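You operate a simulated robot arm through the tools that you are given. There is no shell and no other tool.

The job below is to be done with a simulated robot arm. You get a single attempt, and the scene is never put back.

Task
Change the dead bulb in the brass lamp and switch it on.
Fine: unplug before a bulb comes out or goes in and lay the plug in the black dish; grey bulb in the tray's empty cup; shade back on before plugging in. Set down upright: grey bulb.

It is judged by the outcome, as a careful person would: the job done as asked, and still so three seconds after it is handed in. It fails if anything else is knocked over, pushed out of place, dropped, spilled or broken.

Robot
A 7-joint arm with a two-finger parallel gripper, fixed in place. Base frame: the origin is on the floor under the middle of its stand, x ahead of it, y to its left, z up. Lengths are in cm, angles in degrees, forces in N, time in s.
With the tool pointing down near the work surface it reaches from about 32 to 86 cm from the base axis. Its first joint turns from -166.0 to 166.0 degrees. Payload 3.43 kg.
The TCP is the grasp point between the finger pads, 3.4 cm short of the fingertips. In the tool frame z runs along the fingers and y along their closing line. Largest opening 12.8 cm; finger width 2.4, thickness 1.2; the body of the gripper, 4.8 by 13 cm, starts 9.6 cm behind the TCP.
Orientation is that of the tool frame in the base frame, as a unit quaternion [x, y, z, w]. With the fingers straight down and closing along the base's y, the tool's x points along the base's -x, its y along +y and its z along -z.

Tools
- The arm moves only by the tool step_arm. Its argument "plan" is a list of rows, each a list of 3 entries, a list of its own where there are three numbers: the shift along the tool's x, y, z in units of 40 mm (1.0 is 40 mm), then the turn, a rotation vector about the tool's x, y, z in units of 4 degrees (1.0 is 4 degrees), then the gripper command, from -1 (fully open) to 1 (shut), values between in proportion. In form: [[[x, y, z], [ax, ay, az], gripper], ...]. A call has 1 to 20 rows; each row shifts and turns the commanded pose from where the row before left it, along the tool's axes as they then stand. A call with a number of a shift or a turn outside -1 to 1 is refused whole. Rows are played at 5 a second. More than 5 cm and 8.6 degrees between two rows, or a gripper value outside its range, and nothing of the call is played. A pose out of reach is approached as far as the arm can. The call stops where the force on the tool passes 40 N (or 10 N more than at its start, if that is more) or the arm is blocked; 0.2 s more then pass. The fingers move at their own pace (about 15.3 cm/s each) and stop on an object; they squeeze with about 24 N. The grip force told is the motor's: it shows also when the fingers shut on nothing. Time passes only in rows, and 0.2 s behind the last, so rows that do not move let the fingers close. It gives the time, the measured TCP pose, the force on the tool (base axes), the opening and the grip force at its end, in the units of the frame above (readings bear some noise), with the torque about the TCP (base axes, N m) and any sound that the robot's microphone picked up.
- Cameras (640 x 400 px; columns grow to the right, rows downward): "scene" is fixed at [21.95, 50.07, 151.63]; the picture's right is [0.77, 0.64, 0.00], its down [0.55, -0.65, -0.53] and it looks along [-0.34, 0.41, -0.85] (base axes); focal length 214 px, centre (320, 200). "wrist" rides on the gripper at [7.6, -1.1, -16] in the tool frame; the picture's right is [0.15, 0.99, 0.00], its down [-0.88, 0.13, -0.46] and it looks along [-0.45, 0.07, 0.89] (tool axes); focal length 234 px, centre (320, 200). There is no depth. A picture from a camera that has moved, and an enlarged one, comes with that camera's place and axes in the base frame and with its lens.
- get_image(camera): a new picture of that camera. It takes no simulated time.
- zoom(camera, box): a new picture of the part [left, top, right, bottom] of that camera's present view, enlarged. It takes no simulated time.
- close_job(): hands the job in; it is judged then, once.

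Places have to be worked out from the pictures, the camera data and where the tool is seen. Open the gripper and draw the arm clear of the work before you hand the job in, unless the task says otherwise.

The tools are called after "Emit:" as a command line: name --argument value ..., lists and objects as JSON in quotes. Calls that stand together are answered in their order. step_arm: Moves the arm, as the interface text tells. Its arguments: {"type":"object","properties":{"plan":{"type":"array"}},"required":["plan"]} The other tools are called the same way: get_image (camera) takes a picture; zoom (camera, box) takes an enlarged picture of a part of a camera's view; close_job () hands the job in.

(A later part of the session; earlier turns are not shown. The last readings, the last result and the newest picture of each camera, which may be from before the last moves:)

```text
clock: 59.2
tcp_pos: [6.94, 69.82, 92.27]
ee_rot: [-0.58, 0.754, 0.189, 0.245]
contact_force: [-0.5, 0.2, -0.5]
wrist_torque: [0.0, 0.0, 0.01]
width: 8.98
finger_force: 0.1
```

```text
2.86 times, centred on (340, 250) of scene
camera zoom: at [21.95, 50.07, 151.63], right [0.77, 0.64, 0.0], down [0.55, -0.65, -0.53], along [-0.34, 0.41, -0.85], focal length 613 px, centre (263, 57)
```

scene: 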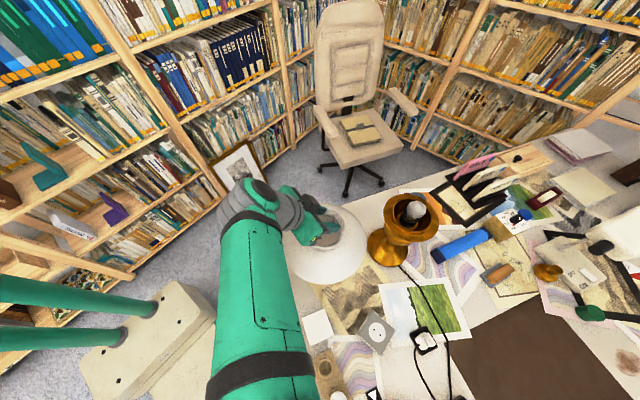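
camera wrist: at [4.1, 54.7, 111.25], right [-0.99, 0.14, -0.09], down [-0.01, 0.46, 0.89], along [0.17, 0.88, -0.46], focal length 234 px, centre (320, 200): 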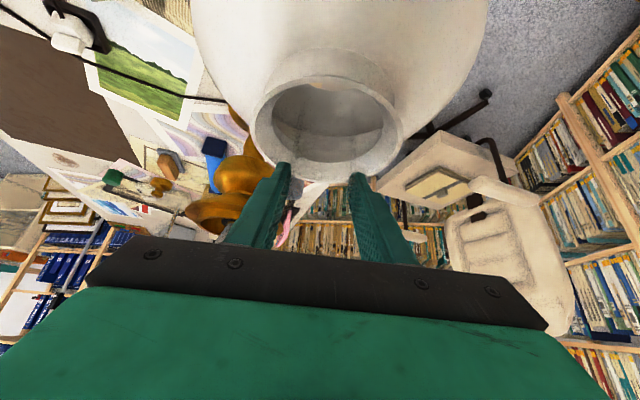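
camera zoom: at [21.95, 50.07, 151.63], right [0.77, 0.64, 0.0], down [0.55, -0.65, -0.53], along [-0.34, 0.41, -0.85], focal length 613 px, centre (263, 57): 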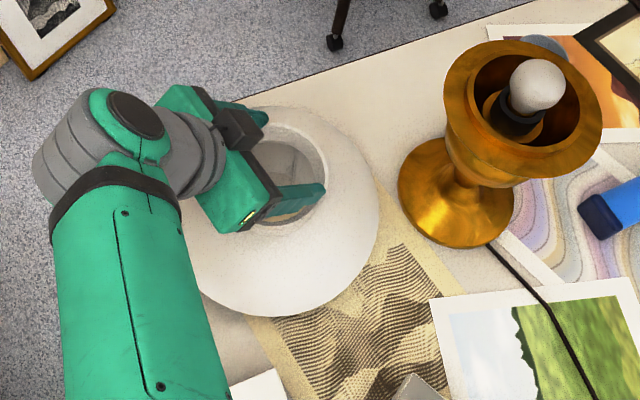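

The shade now stands on the desk, released. I'll rise off the glass, reduce the tilt to 20° for the bulb, and go toward the lamp.

Emit:
step_arm --plan '[[[-0.353, 0, -0.485], [0, 0, 0], -0.4], [[-0.353, 0, -0.485], [0, 0, 0], -0.4], [[-0.353, 0, -0.485], [0, 0, 0], -0.4], [[-0.353, 0, -0.485], [0, 0, 0], -0.4], [[-0.353, 0, -0.485], [0, 0, 0], -0.4], [[-0.353, 0, -0.485], [0, 0, 0], -0.4], [[0, 0, 0], [0, 1, 0], -0.4], [[0, 0, 0], [0, 1, 0], -0.4], [[0, 0, 0], [0, 1, 0], -0.4], [[0, 0, 0], [0, 1, 0], -0.4], [[-0.726, -0.355, -0.059], [0, 0, 0], -0.4], [[-0.726, -0.355, -0.059], [0, 0, 0], -0.4], [[-0.726, -0.355, -0.059], [0, 0, 0], -0.4], [[0, 0, 0], [0, 0, 0], -0.4]]'

Emit:
get_image --camera "wrist"

Emit:
get_image --camera "scene"

```text
clock: 62.2
tcp_pos: [13.2, 76.36, 110.4]
ee_rot: [-0.6, 0.781, 0.106, 0.138]
contact_force: [-0.5, -0.2, 0.4]
wrist_torque: [0.01, -0.02, -0.04]
width: 8.95
finger_force: 0.0
```

```text
taken
camera wrist: at [11.13, 64.02, 122.92], right [-0.99, 0.12, -0.05], down [0.05, 0.68, 0.73], along [0.12, 0.72, -0.68], focal length 234 px, centre (320, 200)
```

wrist: 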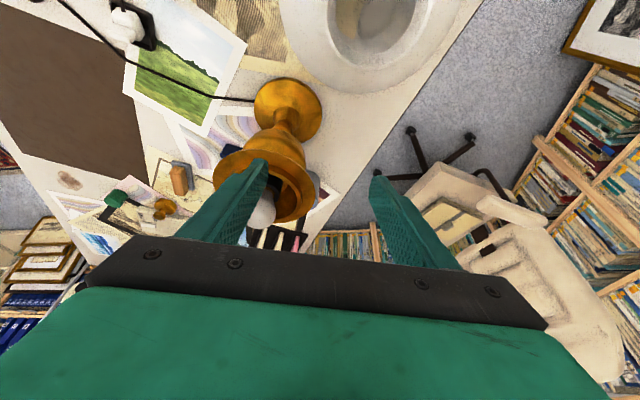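

```text
taken
```

scene: 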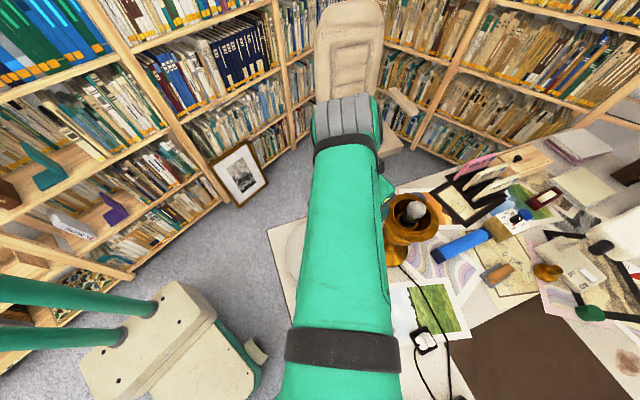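

The shade stands fine on the desk. Lining up laterally with the lamp, a little short of it and higher, for a clear view of the bulb between the fingers.

Emit:
step_arm --plan '[[[-0.357, -0.587, -0.19], [0, 0, 0], -0.4], [[-0.357, -0.587, -0.19], [0, 0, 0], -0.4], [[-0.357, -0.587, -0.19], [0, 0, 0], -0.4], [[0, 0, 0], [0, 0, 0], -0.4]]'

Emit:
zoom --camera "wrist" --box '[240, 110, 400, 240]'

Emit:
zoom --camera "wrist" --box '[280, 140, 360, 190]'

```text
clock: 63.2
tcp_pos: [20.92, 77.6, 113.89]
ee_rot: [-0.599, 0.782, 0.106, 0.138]
contact_force: [0.3, 0.2, -0.4]
wrist_torque: [0.01, 0.0, 0.01]
width: 8.94
finger_force: 0.1
```

```text
3.08 times, centred on (320, 175) of wrist
camera zoom: at [18.69, 65.24, 126.45], right [-0.99, 0.12, -0.05], down [0.05, 0.68, 0.73], along [0.12, 0.72, -0.68], focal length 720 px, centre (320, 277)
```

zoom: 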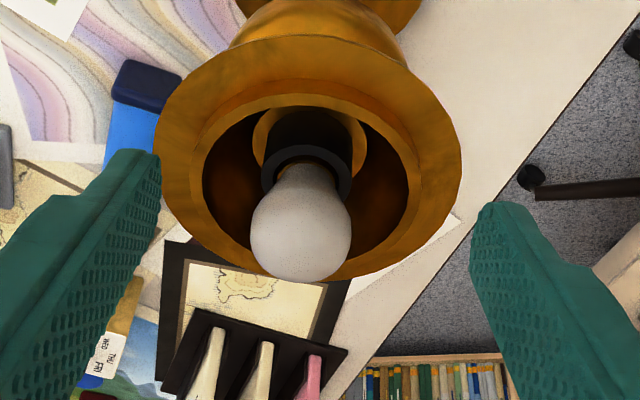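

```text
8.00 times, centred on (320, 165) of wrist
camera zoom: at [18.69, 65.24, 126.45], right [-0.99, 0.12, -0.05], down [0.05, 0.68, 0.73], along [0.12, 0.72, -0.68], focal length 1873 px, centre (320, 480)
```

zoom: 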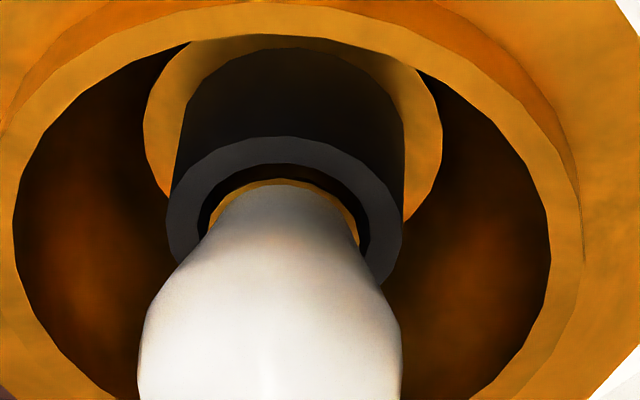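

The bulb's centre triangulates to (23.6, 87.65, 102.25), diameter ≈ 4.7. I'll move above it with the fingers at 6 cm, then check before going down.

Emit:
step_arm --plan '[[[-0.546, 0.002, 0.325], [0, 0, 0], -0.4], [[-0.546, 0.002, 0.325], [0, 0, 0], -0.2], [[-0.546, 0.002, 0.325], [0, 0, 0], 0], [[-0.546, 0.002, 0.325], [0, 0, 0], 0.03], [[0, 0, 0], [0, 0, 0], 0.03]]'

Emit:
zoom --camera "wrist" --box '[240, 110, 400, 240]'

Emit:
zoom --camera "scene" --box '[350, 130, 500, 260]'

```text
clock: 64.4
tcp_pos: [23.24, 87.37, 112.22]
ee_rot: [-0.599, 0.781, 0.106, 0.138]
contact_force: [0.7, -0.2, -0.1]
wrist_torque: [0.0, 0.01, -0.01]
width: 6.21
finger_force: 0.2
```

```text
3.08 times, centred on (320, 175) of wrist
camera zoom: at [21.16, 75.03, 124.66], right [-0.99, 0.12, -0.05], down [0.05, 0.68, 0.73], along [0.12, 0.72, -0.68], focal length 720 px, centre (320, 277)
```

zoom: 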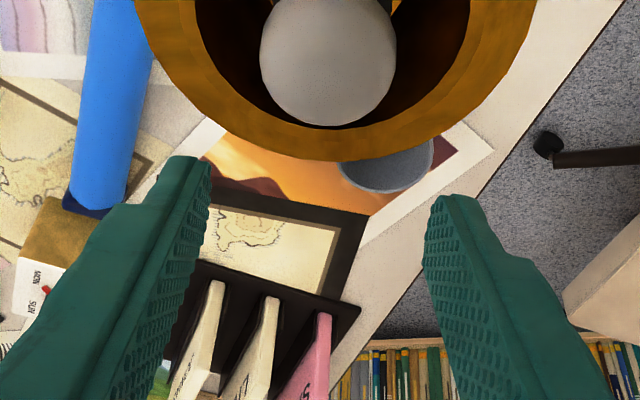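

```text
3.08 times, centred on (425, 195) of scene
camera zoom: at [21.95, 50.07, 151.63], right [0.77, 0.64, 0.0], down [0.55, -0.65, -0.53], along [-0.34, 0.41, -0.85], focal length 660 px, centre (-3, 215)
```

zoom: 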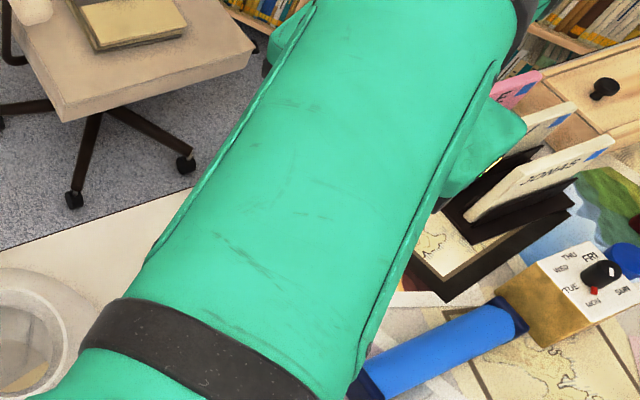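

The bulb is directly below, about 2 mm to one side of centre. Lowering vertically around it to z ≈ 103.4 with that small correction.

Emit:
step_arm --plan '[[[0.188, -0.0125, 0.517], [0, 0, 0], 0.03], [[0.188, -0.0125, 0.517], [0, 0, 0], 0.03], [[0.188, -0.0125, 0.517], [0, 0, 0], 0.03], [[0.188, -0.0125, 0.517], [0, 0, 0], 0.03], [[0, 0, 0], [0, 0, 0], 0.03]]'

Emit:
zoom --camera "wrist" --box '[240, 110, 400, 240]'

```text
clock: 65.6
tcp_pos: [23.65, 87.27, 103.25]
ee_rot: [-0.599, 0.781, 0.105, 0.138]
contact_force: [0.5, -0.7, 0.6]
wrist_torque: [-0.01, 0.0, 0.0]
width: 6.18
finger_force: 0.0
```

```text
3.08 times, centred on (320, 175) of wrist
camera zoom: at [21.58, 74.89, 115.73], right [-0.99, 0.12, -0.05], down [0.05, 0.68, 0.73], along [0.12, 0.72, -0.68], focal length 720 px, centre (320, 277)
```

zoom: 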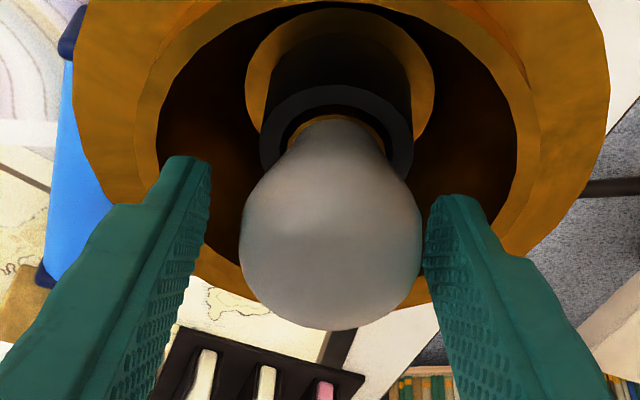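

The bulb sits closer to the right-hand finger, by roughly 4–5 mm. Shifting toward +y of the tool to centre it.

Emit:
step_arm --plan '[[[0, 0.1, 0], [0, 0, 0], 0.03], [[0, 0, 0], [0, 0, 0], 0.03]]'

Emit:
zoom --camera "wrist" --box '[240, 110, 400, 240]'

```text
clock: 66.2
tcp_pos: [23.34, 87.45, 103.22]
ee_rot: [-0.599, 0.782, 0.106, 0.137]
contact_force: [0.4, -0.8, -0.1]
wrist_torque: [0.02, -0.02, -0.01]
width: 6.19
finger_force: 0.0
```

```text
3.08 times, centred on (320, 175) of wrist
camera zoom: at [21.17, 75.06, 115.74], right [-0.99, 0.12, -0.05], down [0.05, 0.68, 0.73], along [0.12, 0.72, -0.68], focal length 720 px, centre (320, 277)
```

zoom: 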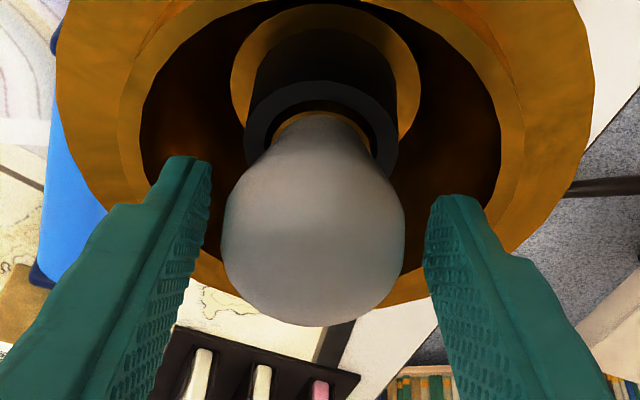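

The bulb is now centred between the pads. Closing on it gently.

Emit:
step_arm --plan '[[[0, 0, 0], [0, 0, 0], 0.15], [[0, 0, 0], [0, 0, 0], 0.22], [[0, 0, 0], [0, 0, 0], 0.3], [[0, 0, 0], [0, 0, 0], 0.6], [[0, 0, 0], [0, 0, 0], 1], [[0, 0, 0], [0, 0, 0], 1]]'

Emit:
zoom --camera "wrist" --box '[240, 110, 400, 240]'

```text
clock: 67.6
tcp_pos: [23.35, 87.48, 103.29]
ee_rot: [-0.6, 0.781, 0.106, 0.138]
contact_force: [0.7, 0.4, 0.7]
wrist_torque: [0.0, -0.03, 0.01]
width: 4.28
finger_force: 24.2
```

```text
3.08 times, centred on (320, 175) of wrist
camera zoom: at [21.16, 75.06, 115.74], right [-0.99, 0.12, -0.05], down [0.05, 0.68, 0.73], along [0.12, 0.72, -0.68], focal length 720 px, centre (320, 277)
```

zoom: 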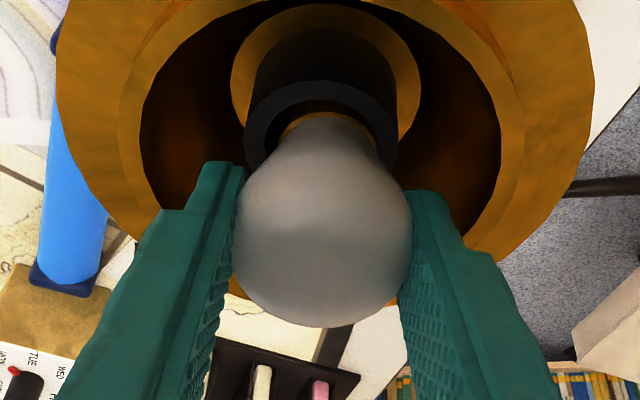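

Gripped at 4.28 cm. Pulling straight up in small steps, watching force and sound.

Emit:
step_arm --plan '[[[-0.0171, 0, -0.047], [0, 0, 0], 1], [[-0.0171, 0, -0.047], [0, 0, 0], 1], [[0, 0, 0], [0, 0, 0], 1]]'

```text
clock: 68.4
tcp_pos: [23.24, 87.54, 103.63]
ee_rot: [-0.6, 0.781, 0.105, 0.137]
contact_force: [1.0, 0.1, -0.8]
wrist_torque: [-0.03, -0.12, 0.01]
width: 4.26
finger_force: 23.6
```

Only about 1 N for 3.5 mm of lift. Checking whether the bulb is coming with the fingers.

Emit:
step_arm --plan '[[[-0.0214, 0, -0.0588], [0, 0, 0], 1], [[-0.0214, 0, -0.0588], [0, 0, 0], 1], [[0, 0, 0], [0, 0, 0], 1]]'

Emit:
zoom --camera "wrist" --box '[240, 110, 400, 240]'

```text
clock: 69.2
tcp_pos: [23.24, 87.38, 104.01]
ee_rot: [-0.6, 0.781, 0.107, 0.138]
contact_force: [4.7, -2.2, -1.3]
wrist_torque: [-0.13, -0.24, 0.0]
width: 4.27
finger_force: 24.3
```

```text
3.08 times, centred on (320, 175) of wrist
camera zoom: at [21.15, 75.14, 116.66], right [-0.99, 0.12, -0.05], down [0.05, 0.68, 0.73], along [0.12, 0.72, -0.68], focal length 720 px, centre (320, 277)
```

zoom: 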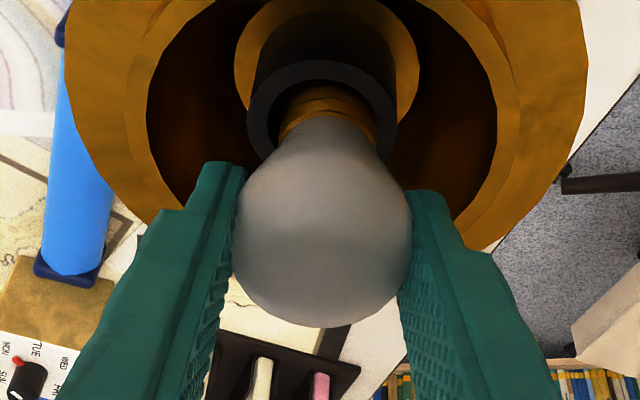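

The bulb is coming out with the fingers, its brass base now showing; a small sideways force (about 5 N) says I'm slightly off to tool +y. Correcting 1.5 mm and continuing up.

Emit:
step_arm --plan '[[[0, -0.035, 0], [0, 0, 0], 1], [[-0.0214, 0, -0.0588], [0, 0, 0], 1], [[-0.0214, 0, -0.0588], [0, 0, 0], 1], [[0, 0, 0], [0, 0, 0], 1]]'

Emit:
zoom --camera "wrist" --box '[240, 110, 400, 240]'

```text
clock: 70.2
tcp_pos: [23.24, 87.44, 104.73]
ee_rot: [-0.6, 0.781, 0.106, 0.137]
contact_force: [1.0, 0.0, 0.3]
wrist_torque: [-0.02, 0.01, 0.0]
width: 4.26
finger_force: 24.1
```

```text
3.08 times, centred on (320, 175) of wrist
camera zoom: at [21.15, 75.04, 117.24], right [-0.99, 0.12, -0.05], down [0.05, 0.68, 0.73], along [0.12, 0.72, -0.68], focal length 720 px, centre (320, 277)
```

zoom: 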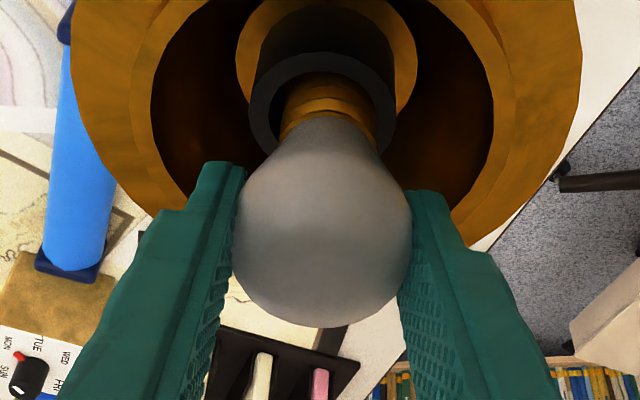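

Force is back near zero. Continuing to draw the bulb straight up.

Emit:
step_arm --plan '[[[-0.0428, 0, -0.1175], [0, 0, 0], 1], [[-0.0428, 0, -0.1175], [0, 0, 0], 1], [[-0.0428, 0, -0.1175], [0, 0, 0], 1], [[-0.0428, 0, -0.1175], [0, 0, 0], 1], [[0, 0, 0], [0, 0, 0], 1]]'

Emit:
zoom --camera "wrist" --box '[240, 110, 400, 240]'

```text
clock: 71.4
tcp_pos: [23.33, 87.41, 106.57]
ee_rot: [-0.599, 0.781, 0.105, 0.137]
contact_force: [-0.2, -0.8, -0.3]
wrist_torque: [0.0, 0.02, -0.01]
width: 4.29
finger_force: 24.1
```

```text
3.08 times, centred on (320, 175) of wrist
camera zoom: at [21.17, 74.98, 119.19], right [-0.99, 0.12, -0.05], down [0.05, 0.68, 0.73], along [0.12, 0.72, -0.68], focal length 720 px, centre (320, 277)
```

zoom: 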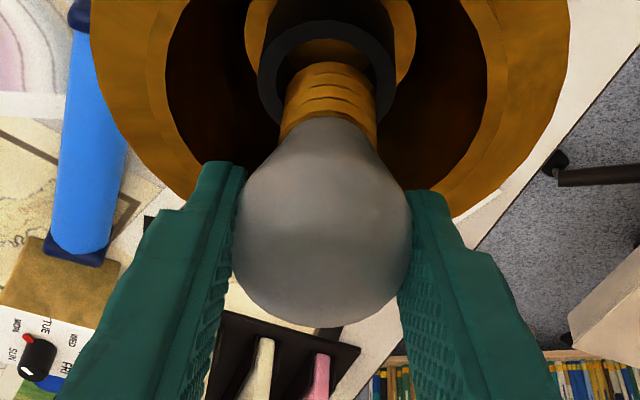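

The threaded base slides out freely. Lifting well clear to about z ≈ 114.

Emit:
step_arm --plan '[[[-0.0855, 0, -0.235], [0, 0, 0], 1], [[-0.0855, 0, -0.235], [0, 0, 0], 1], [[-0.0855, 0, -0.235], [0, 0, 0], 1], [[-0.128, 0, -0.3525], [0, 0, 0], 1], [[-0.128, 0, -0.3525], [0, 0, 0], 1], [[-0.128, 0, -0.3525], [0, 0, 0], 1], [[0, 0, 0], [0, 0, 0], 1]]'

Emit:
get_image --camera "wrist"

Emit:
zoom --camera "wrist" --box '[240, 60, 400, 240]'

```text
clock: 73.0
tcp_pos: [23.3, 87.48, 114.08]
ee_rot: [-0.599, 0.782, 0.105, 0.138]
contact_force: [-0.3, 0.1, -0.2]
wrist_torque: [0.0, 0.0, -0.02]
width: 4.28
finger_force: 23.9
```

```text
taken
camera wrist: at [21.19, 74.98, 126.68], right [-0.99, 0.12, -0.05], down [0.05, 0.68, 0.73], along [0.12, 0.72, -0.68], focal length 234 px, centre (320, 200)
```

wrist: 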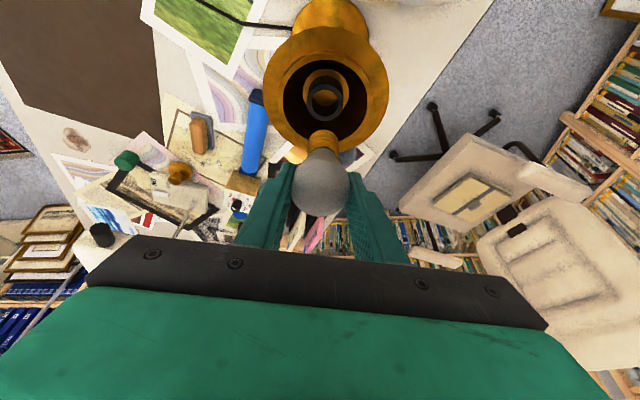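

```text
2.22 times, centred on (320, 150) of wrist
camera zoom: at [21.19, 74.98, 126.68], right [-0.99, 0.12, -0.05], down [0.05, 0.68, 0.73], along [0.12, 0.72, -0.68], focal length 520 px, centre (320, 311)
```

zoom: 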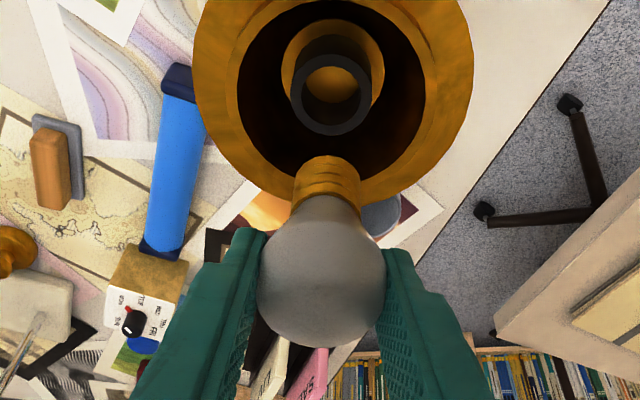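

The grey bulb is out (its tip hangs about 9.8 cm below the TCP). Carrying it level toward the tray's empty cup near (28, 45.5), then turning about the vertical so the wrist stays comfortable.

Emit:
step_arm --plan '[[[0.659, -0.28, -0.24], [0, 0, 0], 1], [[0.659, -0.28, -0.24], [0, 0, 0], 1], [[0.659, -0.28, -0.24], [0, 0, 0], 1], [[0.659, -0.28, -0.24], [0, 0, 0], 1], [[0.659, -0.28, -0.24], [0, 0, 0], 1], [[0.659, -0.28, -0.24], [0, 0, 0], 1], [[0.659, -0.28, -0.24], [0, 0, 0], 1], [[0.659, -0.28, -0.24], [0, 0, 0], 1], [[0.659, -0.28, -0.24], [0, 0, 0], 1], [[0.659, -0.28, -0.24], [0, 0, 0], 1], [[0.659, -0.28, -0.24], [0, 0, 0], 1], [[0.659, -0.28, -0.24], [0, 0, 0], 1], [[0.5, -0.2, -0.18], [0, 0, 0], 1], [[0, 0, 0], [0.342, 0, 0.94], 1], [[0, 0, 0], [0.342, 0, 0.94], 1], [[0, 0, 0], [0.342, 0, 0.94], 1], [[0, 0, 0], [0.342, 0, 0.94], 1], [[0, 0, 0], [0.342, 0, 0.94], 1], [[0, 0, 0], [0, 0, 0], 1]]'

Emit:
get_image --camera "wrist"

Emit:
get_image --camera "scene"

```text
clock: 77.0
tcp_pos: [27.81, 49.11, 114.23]
ee_rot: [-0.454, 0.874, 0.081, 0.154]
contact_force: [-0.3, 0.2, -0.6]
wrist_torque: [-0.02, -0.01, -0.01]
width: 4.25
finger_force: 24.0
```

```text
taken
camera wrist: at [21.55, 38.23, 126.68], right [-0.89, 0.46, -0.05], down [0.28, 0.62, 0.73], along [0.36, 0.63, -0.68], focal length 234 px, centre (320, 200)
```

wrist: 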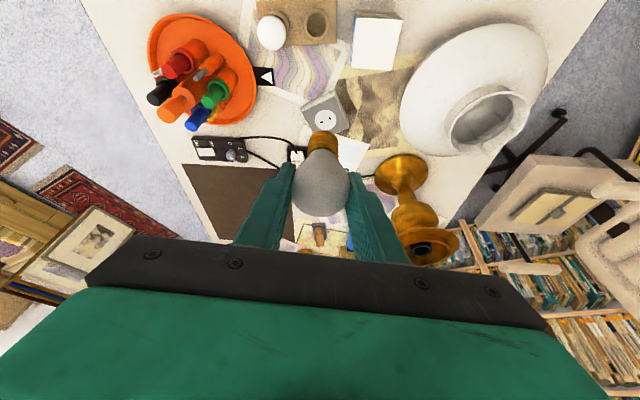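

```text
taken
```

scene: 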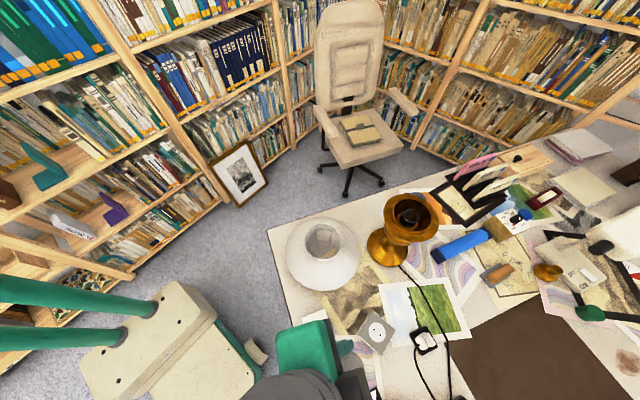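

Shade, lamp and plug all sit where they should. Zooming onto the tray to localise the empty cup and the fresh bulb.

Emit:
zoom --camera "wrist" --box '[245, 0, 345, 62]'

Emit:
zoom --camera "scene" --box '[290, 300, 400, 400]'

```text
6.40 times, centred on (295, 31) of wrist
camera zoom: at [21.55, 38.23, 126.68], right [-0.89, 0.46, -0.05], down [0.28, 0.62, 0.73], along [0.36, 0.63, -0.68], focal length 1499 px, centre (480, 1282)
```

zoom: 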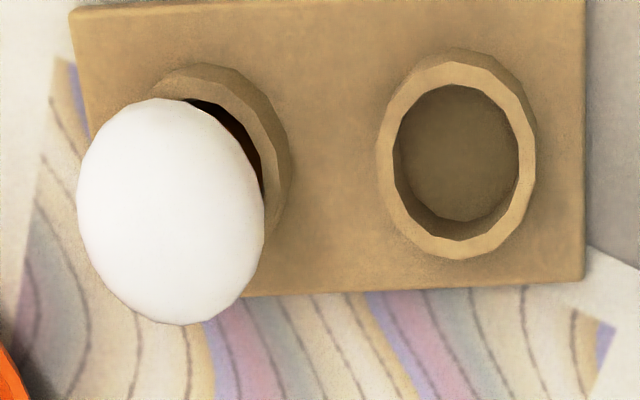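

```text
4.00 times, centred on (345, 350) of scene
camera zoom: at [21.95, 50.07, 151.63], right [0.77, 0.64, 0.0], down [0.55, -0.65, -0.53], along [-0.34, 0.41, -0.85], focal length 858 px, centre (220, -400)
```

zoom: 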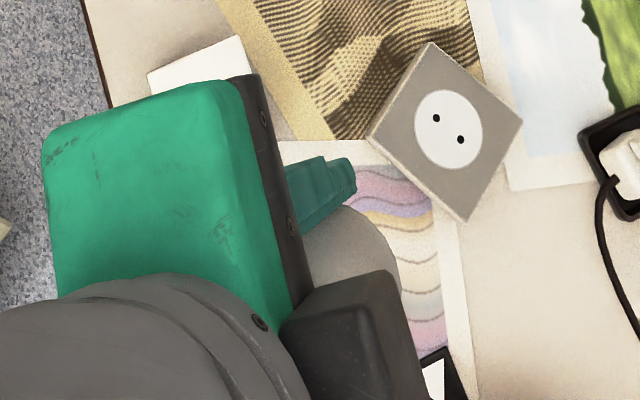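

Empty cup centre ≈ (28.5, 44.8), inner width ≈ 3.5 cm; fresh bulb's cup ≈ (34.6, 41.8). I'll measure how the bulb sits in the fingers before lowering.

Emit:
zoom --camera "wrist" --box '[260, 120, 380, 225]'

```text
3.81 times, centred on (320, 172) of wrist
camera zoom: at [21.55, 38.23, 126.68], right [-0.89, 0.46, -0.05], down [0.28, 0.62, 0.73], along [0.36, 0.63, -0.68], focal length 892 px, centre (320, 305)
```

zoom: 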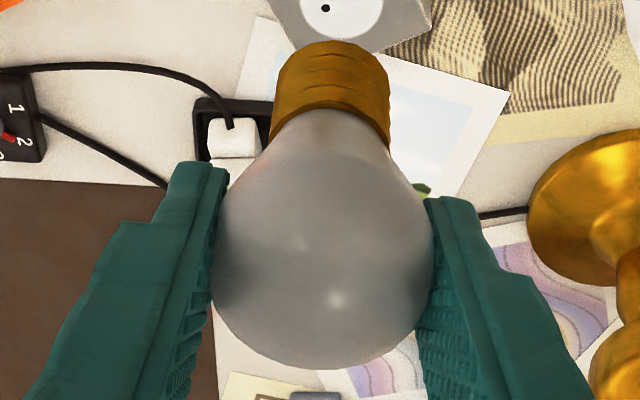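

The bulb hangs vertical and centred in the fingers. Moving over the empty cup and descending to about z ≈ 95.

Emit:
step_arm --plan '[[[0.396, -0.379, -0.144], [0, 0, 0], 1], [[0.396, -0.379, -0.144], [0, 0, 0], 1], [[0.274, 0, 0.752], [0, 0, 0], 1], [[0.274, 0, 0.752], [0, 0, 0], 1], [[0.274, 0, 0.752], [0, 0, 0], 1], [[0.274, 0, 0.752], [0, 0, 0], 1], [[0.274, 0, 0.752], [0, 0, 0], 1], [[0.274, 0, 0.752], [0, 0, 0], 1], [[0, 0, 0], [0, 0, 0], 1]]'

Emit:
get_image --camera "wrist"

Emit:
zoom --camera "wrist" --box '[220, 40, 420, 220]'

Emit:
zoom --camera "scene" --box '[270, 280, 420, 400]'

```text
clock: 79.0
tcp_pos: [28.36, 44.62, 94.87]
ee_rot: [-0.455, 0.873, 0.08, 0.154]
contact_force: [-0.8, -0.7, -0.6]
wrist_torque: [0.02, -0.01, -0.01]
width: 4.27
finger_force: 24.6
```

```text
taken
camera wrist: at [22.13, 33.77, 107.39], right [-0.89, 0.45, -0.05], down [0.28, 0.62, 0.73], along [0.36, 0.63, -0.68], focal length 234 px, centre (320, 200)
```

wrist: 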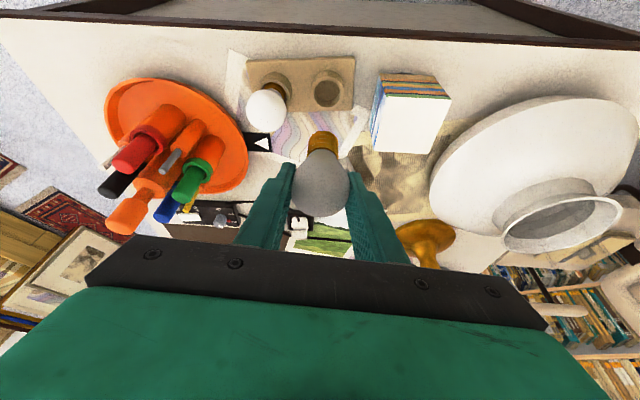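

```text
2.22 times, centred on (320, 130) of wrist
camera zoom: at [22.13, 33.77, 107.39], right [-0.89, 0.45, -0.05], down [0.28, 0.62, 0.73], along [0.36, 0.63, -0.68], focal length 520 px, centre (320, 356)
```

zoom: 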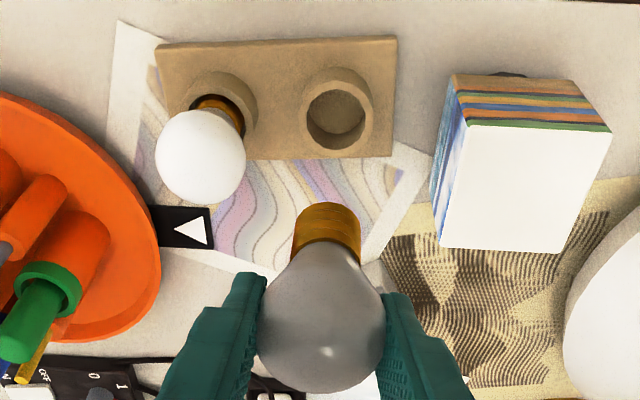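

```text
3.33 times, centred on (345, 340) of scene
camera zoom: at [21.95, 50.07, 151.63], right [0.77, 0.64, 0.0], down [0.55, -0.65, -0.53], along [-0.34, 0.41, -0.85], focal length 715 px, centre (237, -267)
```

zoom: 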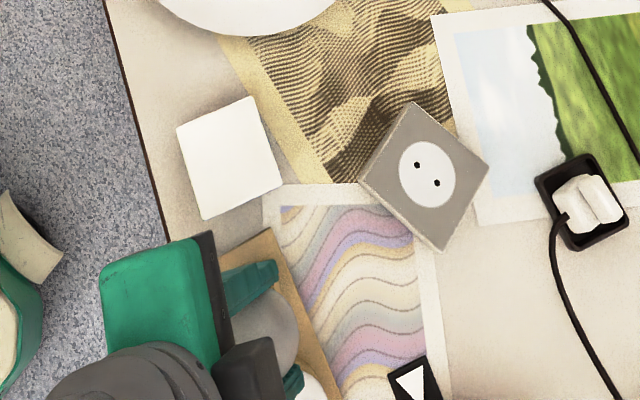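

Both views agree: cup rim centre (28.48, 44.77, 75.9), and the TCP is right above it. Lowering to z ≈ 86.5, just above the rim, then checking.

Emit:
step_arm --plan '[[[0.18, 0, 0.494], [0, 0, 0], 1], [[0.18, 0, 0.494], [0, 0, 0], 1], [[0.18, 0, 0.494], [0, 0, 0], 1], [[0.18, 0, 0.494], [0, 0, 0], 1], [[0, 0, 0], [0, 0, 0], 1]]'

Emit:
zoom --camera "wrist" --box '[240, 80, 400, 220]'

Emit:
zoom --camera "scene" --box '[290, 320, 380, 400]'

```text
clock: 80.2
tcp_pos: [28.43, 44.61, 86.61]
ee_rot: [-0.454, 0.874, 0.079, 0.154]
contact_force: [-0.3, 0.9, -1.1]
wrist_torque: [0.0, -0.03, 0.02]
width: 4.25
finger_force: 24.2
```

```text
2.86 times, centred on (320, 150) of wrist
camera zoom: at [22.06, 33.8, 98.97], right [-0.89, 0.45, -0.05], down [0.28, 0.62, 0.73], along [0.36, 0.63, -0.68], focal length 669 px, centre (320, 343)
```

zoom: 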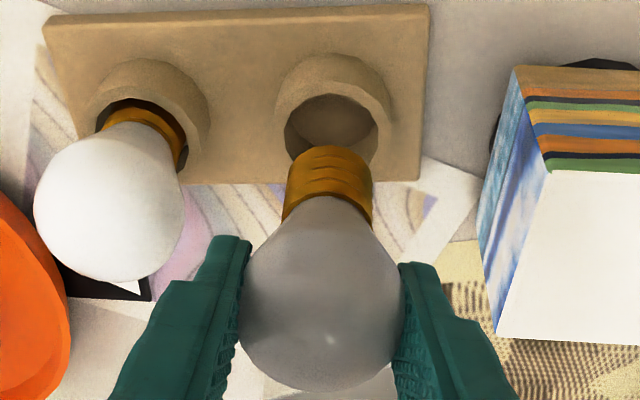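

```text
5.00 times, centred on (335, 360) of scene
camera zoom: at [21.95, 50.07, 151.63], right [0.77, 0.64, 0.0], down [0.55, -0.65, -0.53], along [-0.34, 0.41, -0.85], focal length 1072 px, centre (245, -600)
```

zoom: 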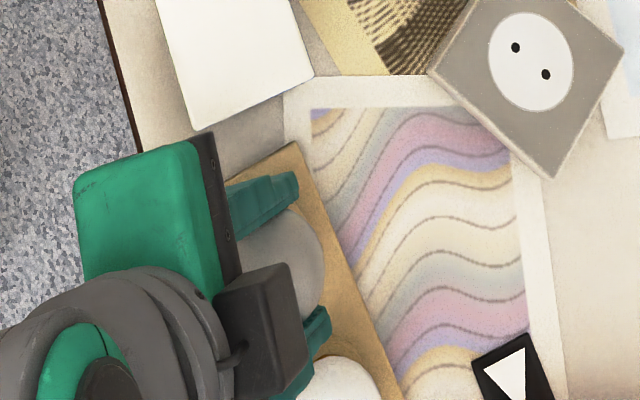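

The base is heading into the cup; its tip looks to be still about 3 cm above the rim plane. Lowering another 2.8 cm and checking alignment at the rim.

Emit:
step_arm --plan '[[[0.06, 0, 0.1645], [0, 0, 0], 1], [[0.06, 0, 0.1645], [0, 0, 0], 1], [[0.06, 0, 0.1645], [0, 0, 0], 1], [[0.06, 0, 0.1645], [0, 0, 0], 1], [[0, 0, 0], [0, 0, 0], 1]]'

Emit:
zoom --camera "wrist" --box '[240, 80, 400, 220]'

```text
clock: 81.4
tcp_pos: [28.39, 44.56, 83.8]
ee_rot: [-0.455, 0.874, 0.08, 0.153]
contact_force: [1.6, 0.0, -1.1]
wrist_torque: [0.0, -0.01, -0.01]
width: 4.28
finger_force: 24.1
```

```text
2.86 times, centred on (320, 150) of wrist
camera zoom: at [22.15, 33.67, 96.26], right [-0.89, 0.45, -0.05], down [0.28, 0.63, 0.73], along [0.36, 0.63, -0.68], focal length 669 px, centre (320, 343)
```

zoom: 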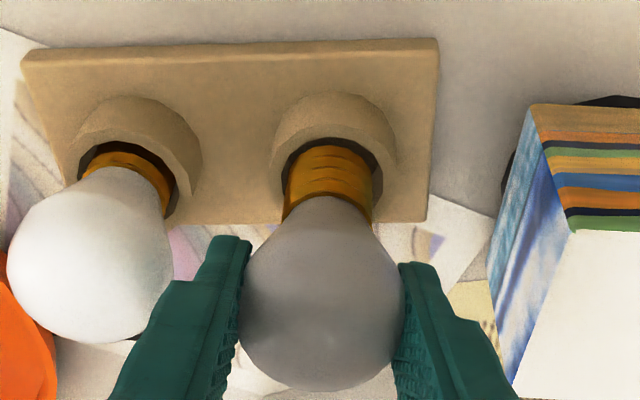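

The base has entered the cup, well centred. Lowering slowly until it bottoms out.

Emit:
step_arm --plan '[[[0.0257, 0, 0.0705], [0, 0, 0], 1], [[0.0257, 0, 0.0705], [0, 0, 0], 1], [[0.0257, 0, 0.0705], [0, 0, 0], 1], [[0.0257, 0, 0.0705], [0, 0, 0], 1], [[0, 0, 0], [0, 0, 0], 1]]'

Emit:
zoom --camera "wrist" --box '[240, 80, 400, 220]'

```text
clock: 82.6
tcp_pos: [28.32, 44.54, 82.65]
ee_rot: [-0.455, 0.874, 0.081, 0.154]
contact_force: [0.4, -0.5, -0.6]
wrist_torque: [0.04, 0.0, 0.0]
width: 4.29
finger_force: 23.7
```

```text
2.86 times, centred on (320, 150) of wrist
camera zoom: at [22.08, 33.69, 95.08], right [-0.89, 0.45, -0.05], down [0.28, 0.62, 0.73], along [0.36, 0.63, -0.68], focal length 669 px, centre (320, 343)
```

zoom: 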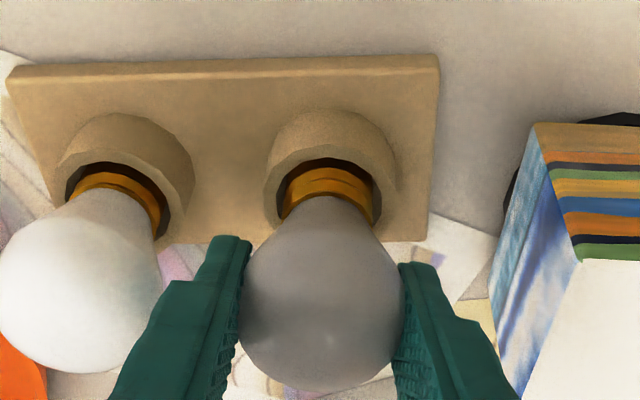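

Nearly down: slightly more brass shows than on the fresh bulb, so only about half a centimetre remains. Continuing in 2 mm steps.

Emit:
step_arm --plan '[[[0.0171, 0, 0.047], [0, 0, 0], 1], [[0.0171, 0, 0.047], [0, 0, 0], 1], [[0, 0, 0], [0, 0, 0], 1]]'

```text
clock: 83.4
tcp_pos: [28.38, 44.55, 82.2]
ee_rot: [-0.455, 0.873, 0.08, 0.154]
contact_force: [-0.4, -0.3, -0.8]
wrist_torque: [0.04, -0.01, 0.01]
width: 4.27
finger_force: 24.1
```

Still no floor contact at z = 82.2. Continuing in 2 mm steps.

Emit:
step_arm --plan '[[[0.0171, 0, 0.047], [0, 0, 0], 1], [[0.0171, 0, 0.047], [0, 0, 0], 1], [[0, 0, 0], [0, 0, 0], 1]]'

Emit:
zoom --camera "wrist" --box '[240, 80, 400, 220]'

```text
clock: 84.2
tcp_pos: [28.29, 44.72, 81.88]
ee_rot: [-0.454, 0.873, 0.081, 0.156]
contact_force: [1.1, -2.4, 17.3]
wrist_torque: [-0.07, -0.06, 0.0]
width: 4.27
finger_force: 24.2
```

```text
2.86 times, centred on (320, 150) of wrist
camera zoom: at [22.05, 33.73, 94.31], right [-0.89, 0.45, -0.05], down [0.28, 0.62, 0.73], along [0.36, 0.64, -0.68], focal length 669 px, centre (320, 343)
```

zoom: 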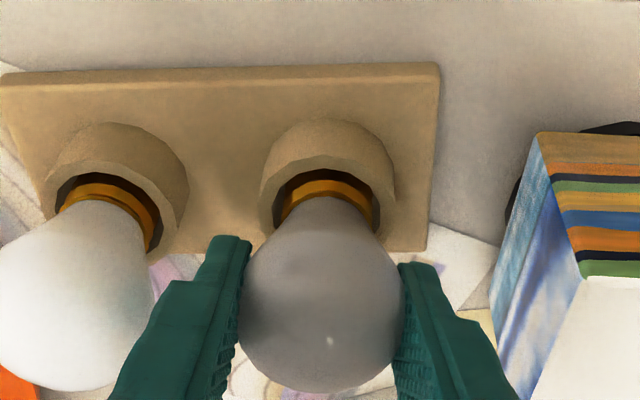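

Floor contact at TCP z ≈ 82.0. Easing up 1.5 mm, then opening just a little (5 cm) to stay clear of the fresh bulb.

Emit:
step_arm --plan '[[[-0.0128, 0, -0.0352], [0, 0, 0], 1], [[0, 0, 0], [0, 0, 0], 1]]'

```text
clock: 84.8
tcp_pos: [28.38, 44.57, 81.88]
ee_rot: [-0.455, 0.873, 0.08, 0.154]
contact_force: [0.0, 1.6, 4.6]
wrist_torque: [0.1, -0.05, 0.02]
width: 4.28
finger_force: 24.5
```

Residual is only about 5 N. Opening slowly to 5 cm.

Emit:
step_arm --plan '[[[0, 0, 0], [0, 0, 0], 0.3], [[0, 0, 0], [0, 0, 0], 0.26], [[0, 0, 0], [0, 0, 0], 0.22], [[0, 0, 0], [0, 0, 0], 0.22]]'

Emit:
zoom --camera "wrist" --box '[240, 80, 400, 220]'

```text
clock: 85.8
tcp_pos: [28.24, 44.56, 81.86]
ee_rot: [-0.455, 0.874, 0.08, 0.154]
contact_force: [0.9, -0.6, 0.7]
wrist_torque: [-0.01, 0.01, 0.03]
width: 4.99
finger_force: 0.2
```

```text
2.86 times, centred on (320, 150) of wrist
camera zoom: at [22.06, 33.68, 94.38], right [-0.89, 0.45, -0.05], down [0.28, 0.62, 0.73], along [0.36, 0.63, -0.68], focal length 669 px, centre (320, 343)
```

zoom: 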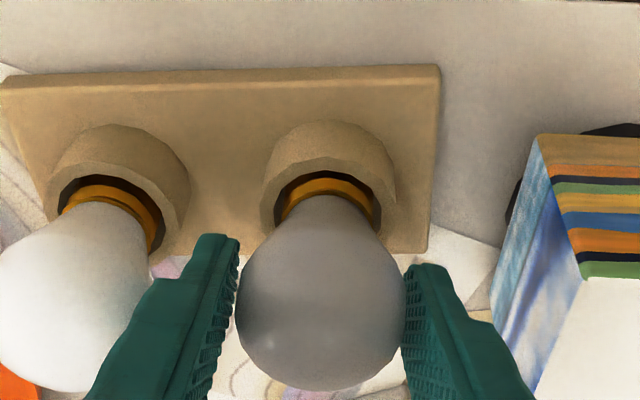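

The grey bulb stands in the cup, released. Opening a touch more and rising straight up in small steps, checking for drag.

Emit:
step_arm --plan '[[[0, 0, 0], [0, 0, 0], 0.18], [[-0.0428, 0, -0.1175], [0, 0, 0], 0.18], [[-0.0428, 0, -0.1175], [0, 0, 0], 0.18], [[0, 0, 0], [0, 0, 0], 0.18]]'

Emit:
zoom --camera "wrist" --box '[240, 80, 400, 220]'

```text
clock: 86.8
tcp_pos: [28.21, 44.61, 82.89]
ee_rot: [-0.455, 0.873, 0.081, 0.153]
contact_force: [0.1, 0.3, -0.1]
wrist_torque: [-0.01, 0.0, -0.04]
width: 5.25
finger_force: 0.1
```

```text
2.86 times, centred on (320, 150) of wrist
camera zoom: at [22.03, 33.68, 95.44], right [-0.89, 0.45, -0.05], down [0.28, 0.62, 0.73], along [0.36, 0.63, -0.68], focal length 669 px, centre (320, 343)
```

zoom: 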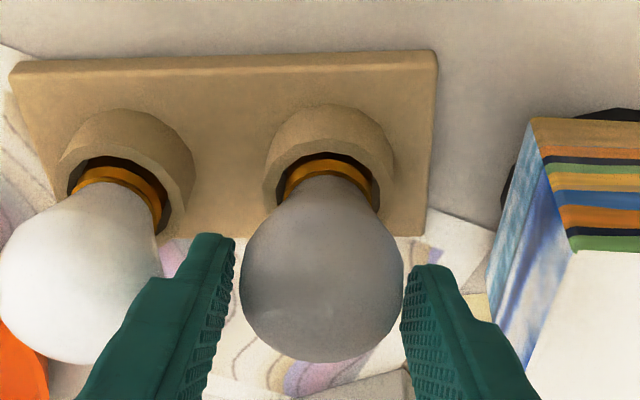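

The bulb stays put and upright as the fingers rise. Going up to about z ≈ 95 for a look.

Emit:
step_arm --plan '[[[-0.0855, 0, -0.235], [0, 0, 0], 0.18], [[-0.171, 0, -0.47], [0, 0, 0], 0.18], [[-0.214, 0, -0.5875], [0, 0, 0], 0.18], [[-0.214, 0, -0.5875], [0, 0, 0], 0.18], [[-0.214, 0, -0.5875], [0, 0, 0], 0.0], [[0, 0, 0], [0, 0, 0], 0.0]]'

Emit:
zoom --camera "wrist" --box '[220, 40, 420, 220]'

Emit:
zoom --camera "wrist" --box '[230, 40, 350, 130]'

```text
clock: 88.2
tcp_pos: [28.25, 44.47, 93.34]
ee_rot: [-0.454, 0.874, 0.08, 0.155]
contact_force: [0.5, 0.2, -0.5]
wrist_torque: [-0.02, -0.03, 0.02]
width: 6.41
finger_force: 0.0
```

```text
2.22 times, centred on (320, 130) of wrist
camera zoom: at [21.99, 33.57, 105.88], right [-0.89, 0.45, -0.05], down [0.28, 0.63, 0.73], along [0.36, 0.63, -0.68], focal length 520 px, centre (320, 356)
```

zoom: 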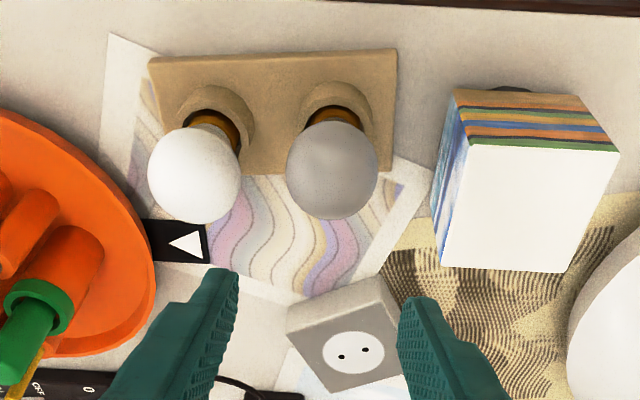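

```text
4.44 times, centred on (290, 85) of wrist
camera zoom: at [21.99, 33.57, 105.88], right [-0.89, 0.45, -0.05], down [0.28, 0.63, 0.73], along [0.36, 0.63, -0.68], focal length 1041 px, centre (453, 711)
```

zoom: 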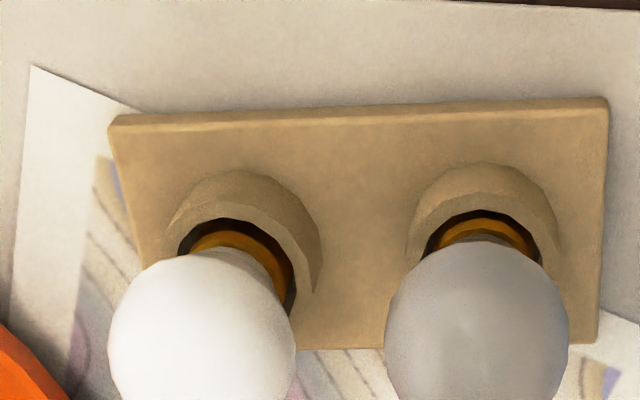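

Both bulbs stand upright; the fresh one is at about (35.0, 41.85). Moving over it with the fingers at 5.4 cm, staying above.

Emit:
step_arm --plan '[[[-0.118, -0.584, 0.043], [0, 0, 0], 0.1], [[-0.118, -0.584, 0.043], [0, 0, 0], 0.156], [[-0.118, -0.584, 0.043], [0, 0, 0], 0.156], [[0, 0, 0], [0, 0, 0], 0.156]]'

Emit:
zoom --camera "wrist" --box '[220, 40, 420, 220]'

Emit:
get_image --camera "wrist"

```text
clock: 89.2
tcp_pos: [35.01, 41.79, 93.47]
ee_rot: [-0.455, 0.874, 0.08, 0.154]
contact_force: [0.8, -0.3, -0.9]
wrist_torque: [-0.01, 0.02, 0.0]
width: 5.41
finger_force: 0.0
```

```text
2.22 times, centred on (320, 130) of wrist
camera zoom: at [28.74, 30.84, 105.99], right [-0.89, 0.45, -0.05], down [0.28, 0.62, 0.73], along [0.36, 0.63, -0.68], focal length 520 px, centre (320, 356)
```

zoom: 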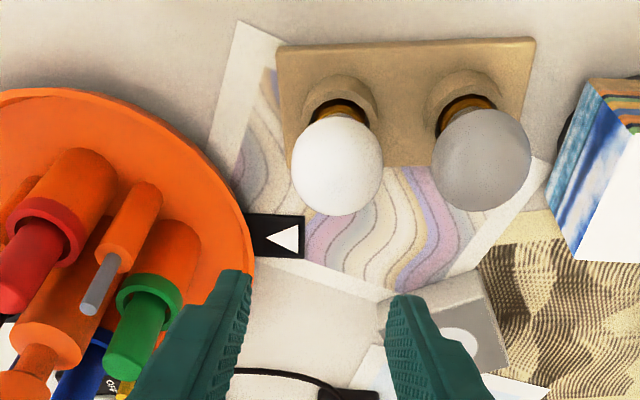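

```text
taken
camera wrist: at [28.74, 30.84, 105.99], right [-0.89, 0.45, -0.05], down [0.28, 0.62, 0.73], along [0.36, 0.63, -0.68], focal length 234 px, centre (320, 200)
```

wrist: 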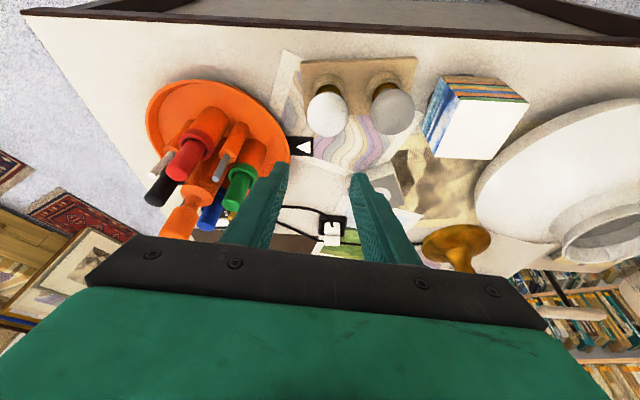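

The fresh bulb needs only a ~1 mm correction. Lowering to z ≈ 86.5, where the tips reach the globe's top, then verifying.

Emit:
step_arm --plan '[[[0.033, 0.0275, -0.012], [0, 0, 0], 0.156], [[0.1995, 0, 0.548], [0, 0, 0], 0.156], [[0.1995, 0, 0.548], [0, 0, 0], 0.156], [[0.1995, 0, 0.548], [0, 0, 0], 0.156], [[0, 0, 0], [0, 0, 0], 0.156]]'

Emit:
zoom --camera "wrist" --box '[240, 80, 400, 220]'

```text
clock: 90.4
tcp_pos: [34.85, 41.64, 86.36]
ee_rot: [-0.454, 0.874, 0.08, 0.154]
contact_force: [-0.1, 0.1, 0.6]
wrist_torque: [-0.02, -0.02, 0.04]
width: 5.4
finger_force: 0.1
```

```text
2.86 times, centred on (320, 150) of wrist
camera zoom: at [28.58, 30.75, 98.9], right [-0.89, 0.45, -0.05], down [0.28, 0.62, 0.73], along [0.36, 0.63, -0.68], focal length 669 px, centre (320, 343)
```

zoom: 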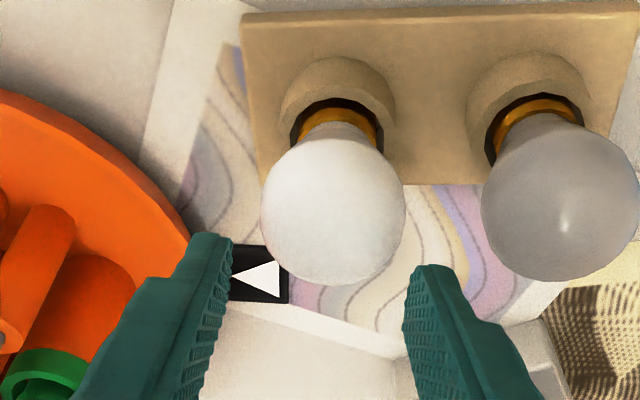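

Radial alignment is right; laterally the bulb is about 2 mm toward the right finger. Correcting and lowering to z ≈ 83.7.

Emit:
step_arm --plan '[[[0, 0.045, 0], [0, 0, 0], 0.156], [[0.114, 0, 0.313], [0, 0, 0], 0.156], [[0.114, 0, 0.313], [0, 0, 0], 0.156], [[0, 0, 0], [0, 0, 0], 0.156]]'

Emit:
zoom --camera "wrist" --box '[240, 80, 400, 220]'

```text
clock: 91.4
tcp_pos: [34.56, 41.84, 83.62]
ee_rot: [-0.455, 0.873, 0.08, 0.154]
contact_force: [-0.6, -1.2, 0.0]
wrist_torque: [-0.01, 0.01, -0.01]
width: 5.4
finger_force: 0.0
```

```text
2.86 times, centred on (320, 150) of wrist
camera zoom: at [28.32, 30.92, 96.24], right [-0.89, 0.45, -0.05], down [0.28, 0.62, 0.73], along [0.36, 0.63, -0.68], focal length 669 px, centre (320, 343)
```

zoom: 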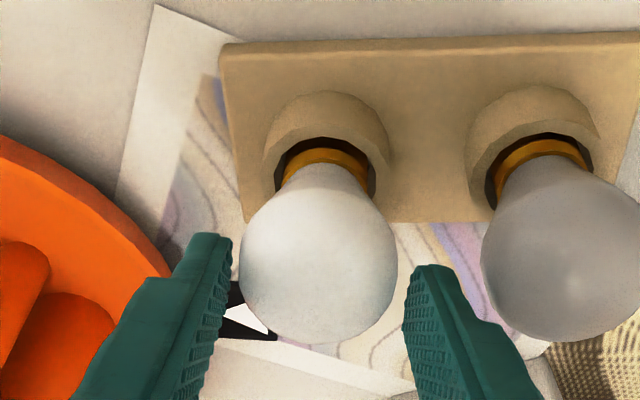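

The gaps are even on both sides. Lowering the final 1.65 cm to the same height at which the grey bulb was released (z ≈ 82.0).

Emit:
step_arm --plan '[[[0.07, -0.008, 0.194], [0, 0, 0], 0.156], [[0.07, 0, 0.194], [0, 0, 0], 0.156], [[0, 0, 0], [0, 0, 0], 0.156]]'

Emit:
zoom --camera "wrist" --box '[240, 80, 400, 220]'

```text
clock: 92.2
tcp_pos: [34.6, 41.73, 82.05]
ee_rot: [-0.455, 0.874, 0.08, 0.154]
contact_force: [0.1, 0.5, 0.3]
wrist_torque: [-0.01, 0.03, 0.0]
width: 5.39
finger_force: 0.0
```

```text
2.86 times, centred on (320, 150) of wrist
camera zoom: at [28.37, 30.88, 94.63], right [-0.89, 0.45, -0.05], down [0.28, 0.62, 0.73], along [0.36, 0.63, -0.68], focal length 669 px, centre (320, 343)
```

zoom: 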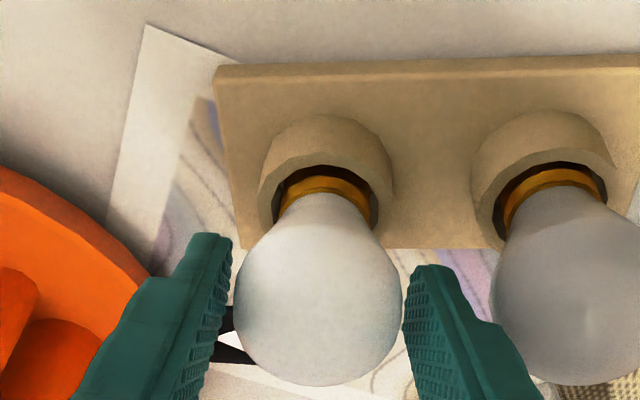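

Nearly identical to how the grey bulb sat in the fingers; a 1.5 mm inward and 1 mm down tweak, then closing gently.

Emit:
step_arm --plan '[[[0.045, 0, 0.015], [0, 0, 0], 0.156], [[0, 0, 0], [0, 0, 0], 0.22], [[0, 0, 0], [0, 0, 0], 0.28], [[0, 0, 0], [0, 0, 0], 0.33], [[0, 0, 0], [0, 0, 0], 0.5], [[0, 0, 0], [0, 0, 0], 1], [[0, 0, 0], [0, 0, 0], 1]]'

Emit:
zoom --camera "wrist" --box '[240, 80, 400, 220]'

```text
clock: 93.8
tcp_pos: [34.64, 41.74, 82.01]
ee_rot: [-0.455, 0.873, 0.079, 0.155]
contact_force: [0.4, -0.5, 0.2]
wrist_torque: [0.01, 0.0, 0.02]
width: 4.32
finger_force: 24.1
```

```text
2.86 times, centred on (320, 150) of wrist
camera zoom: at [28.34, 30.79, 94.47], right [-0.89, 0.45, -0.05], down [0.28, 0.62, 0.73], along [0.36, 0.63, -0.68], focal length 669 px, centre (320, 343)
```

zoom: 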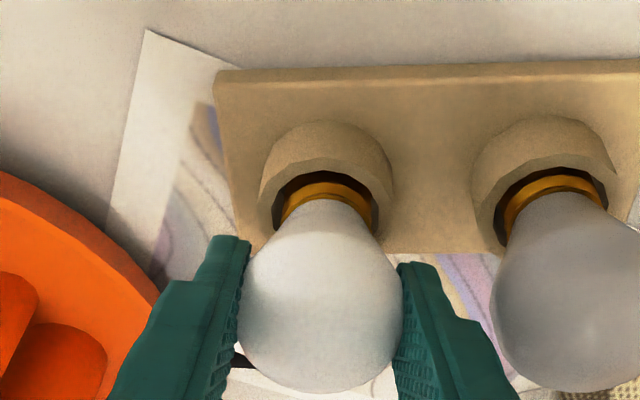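

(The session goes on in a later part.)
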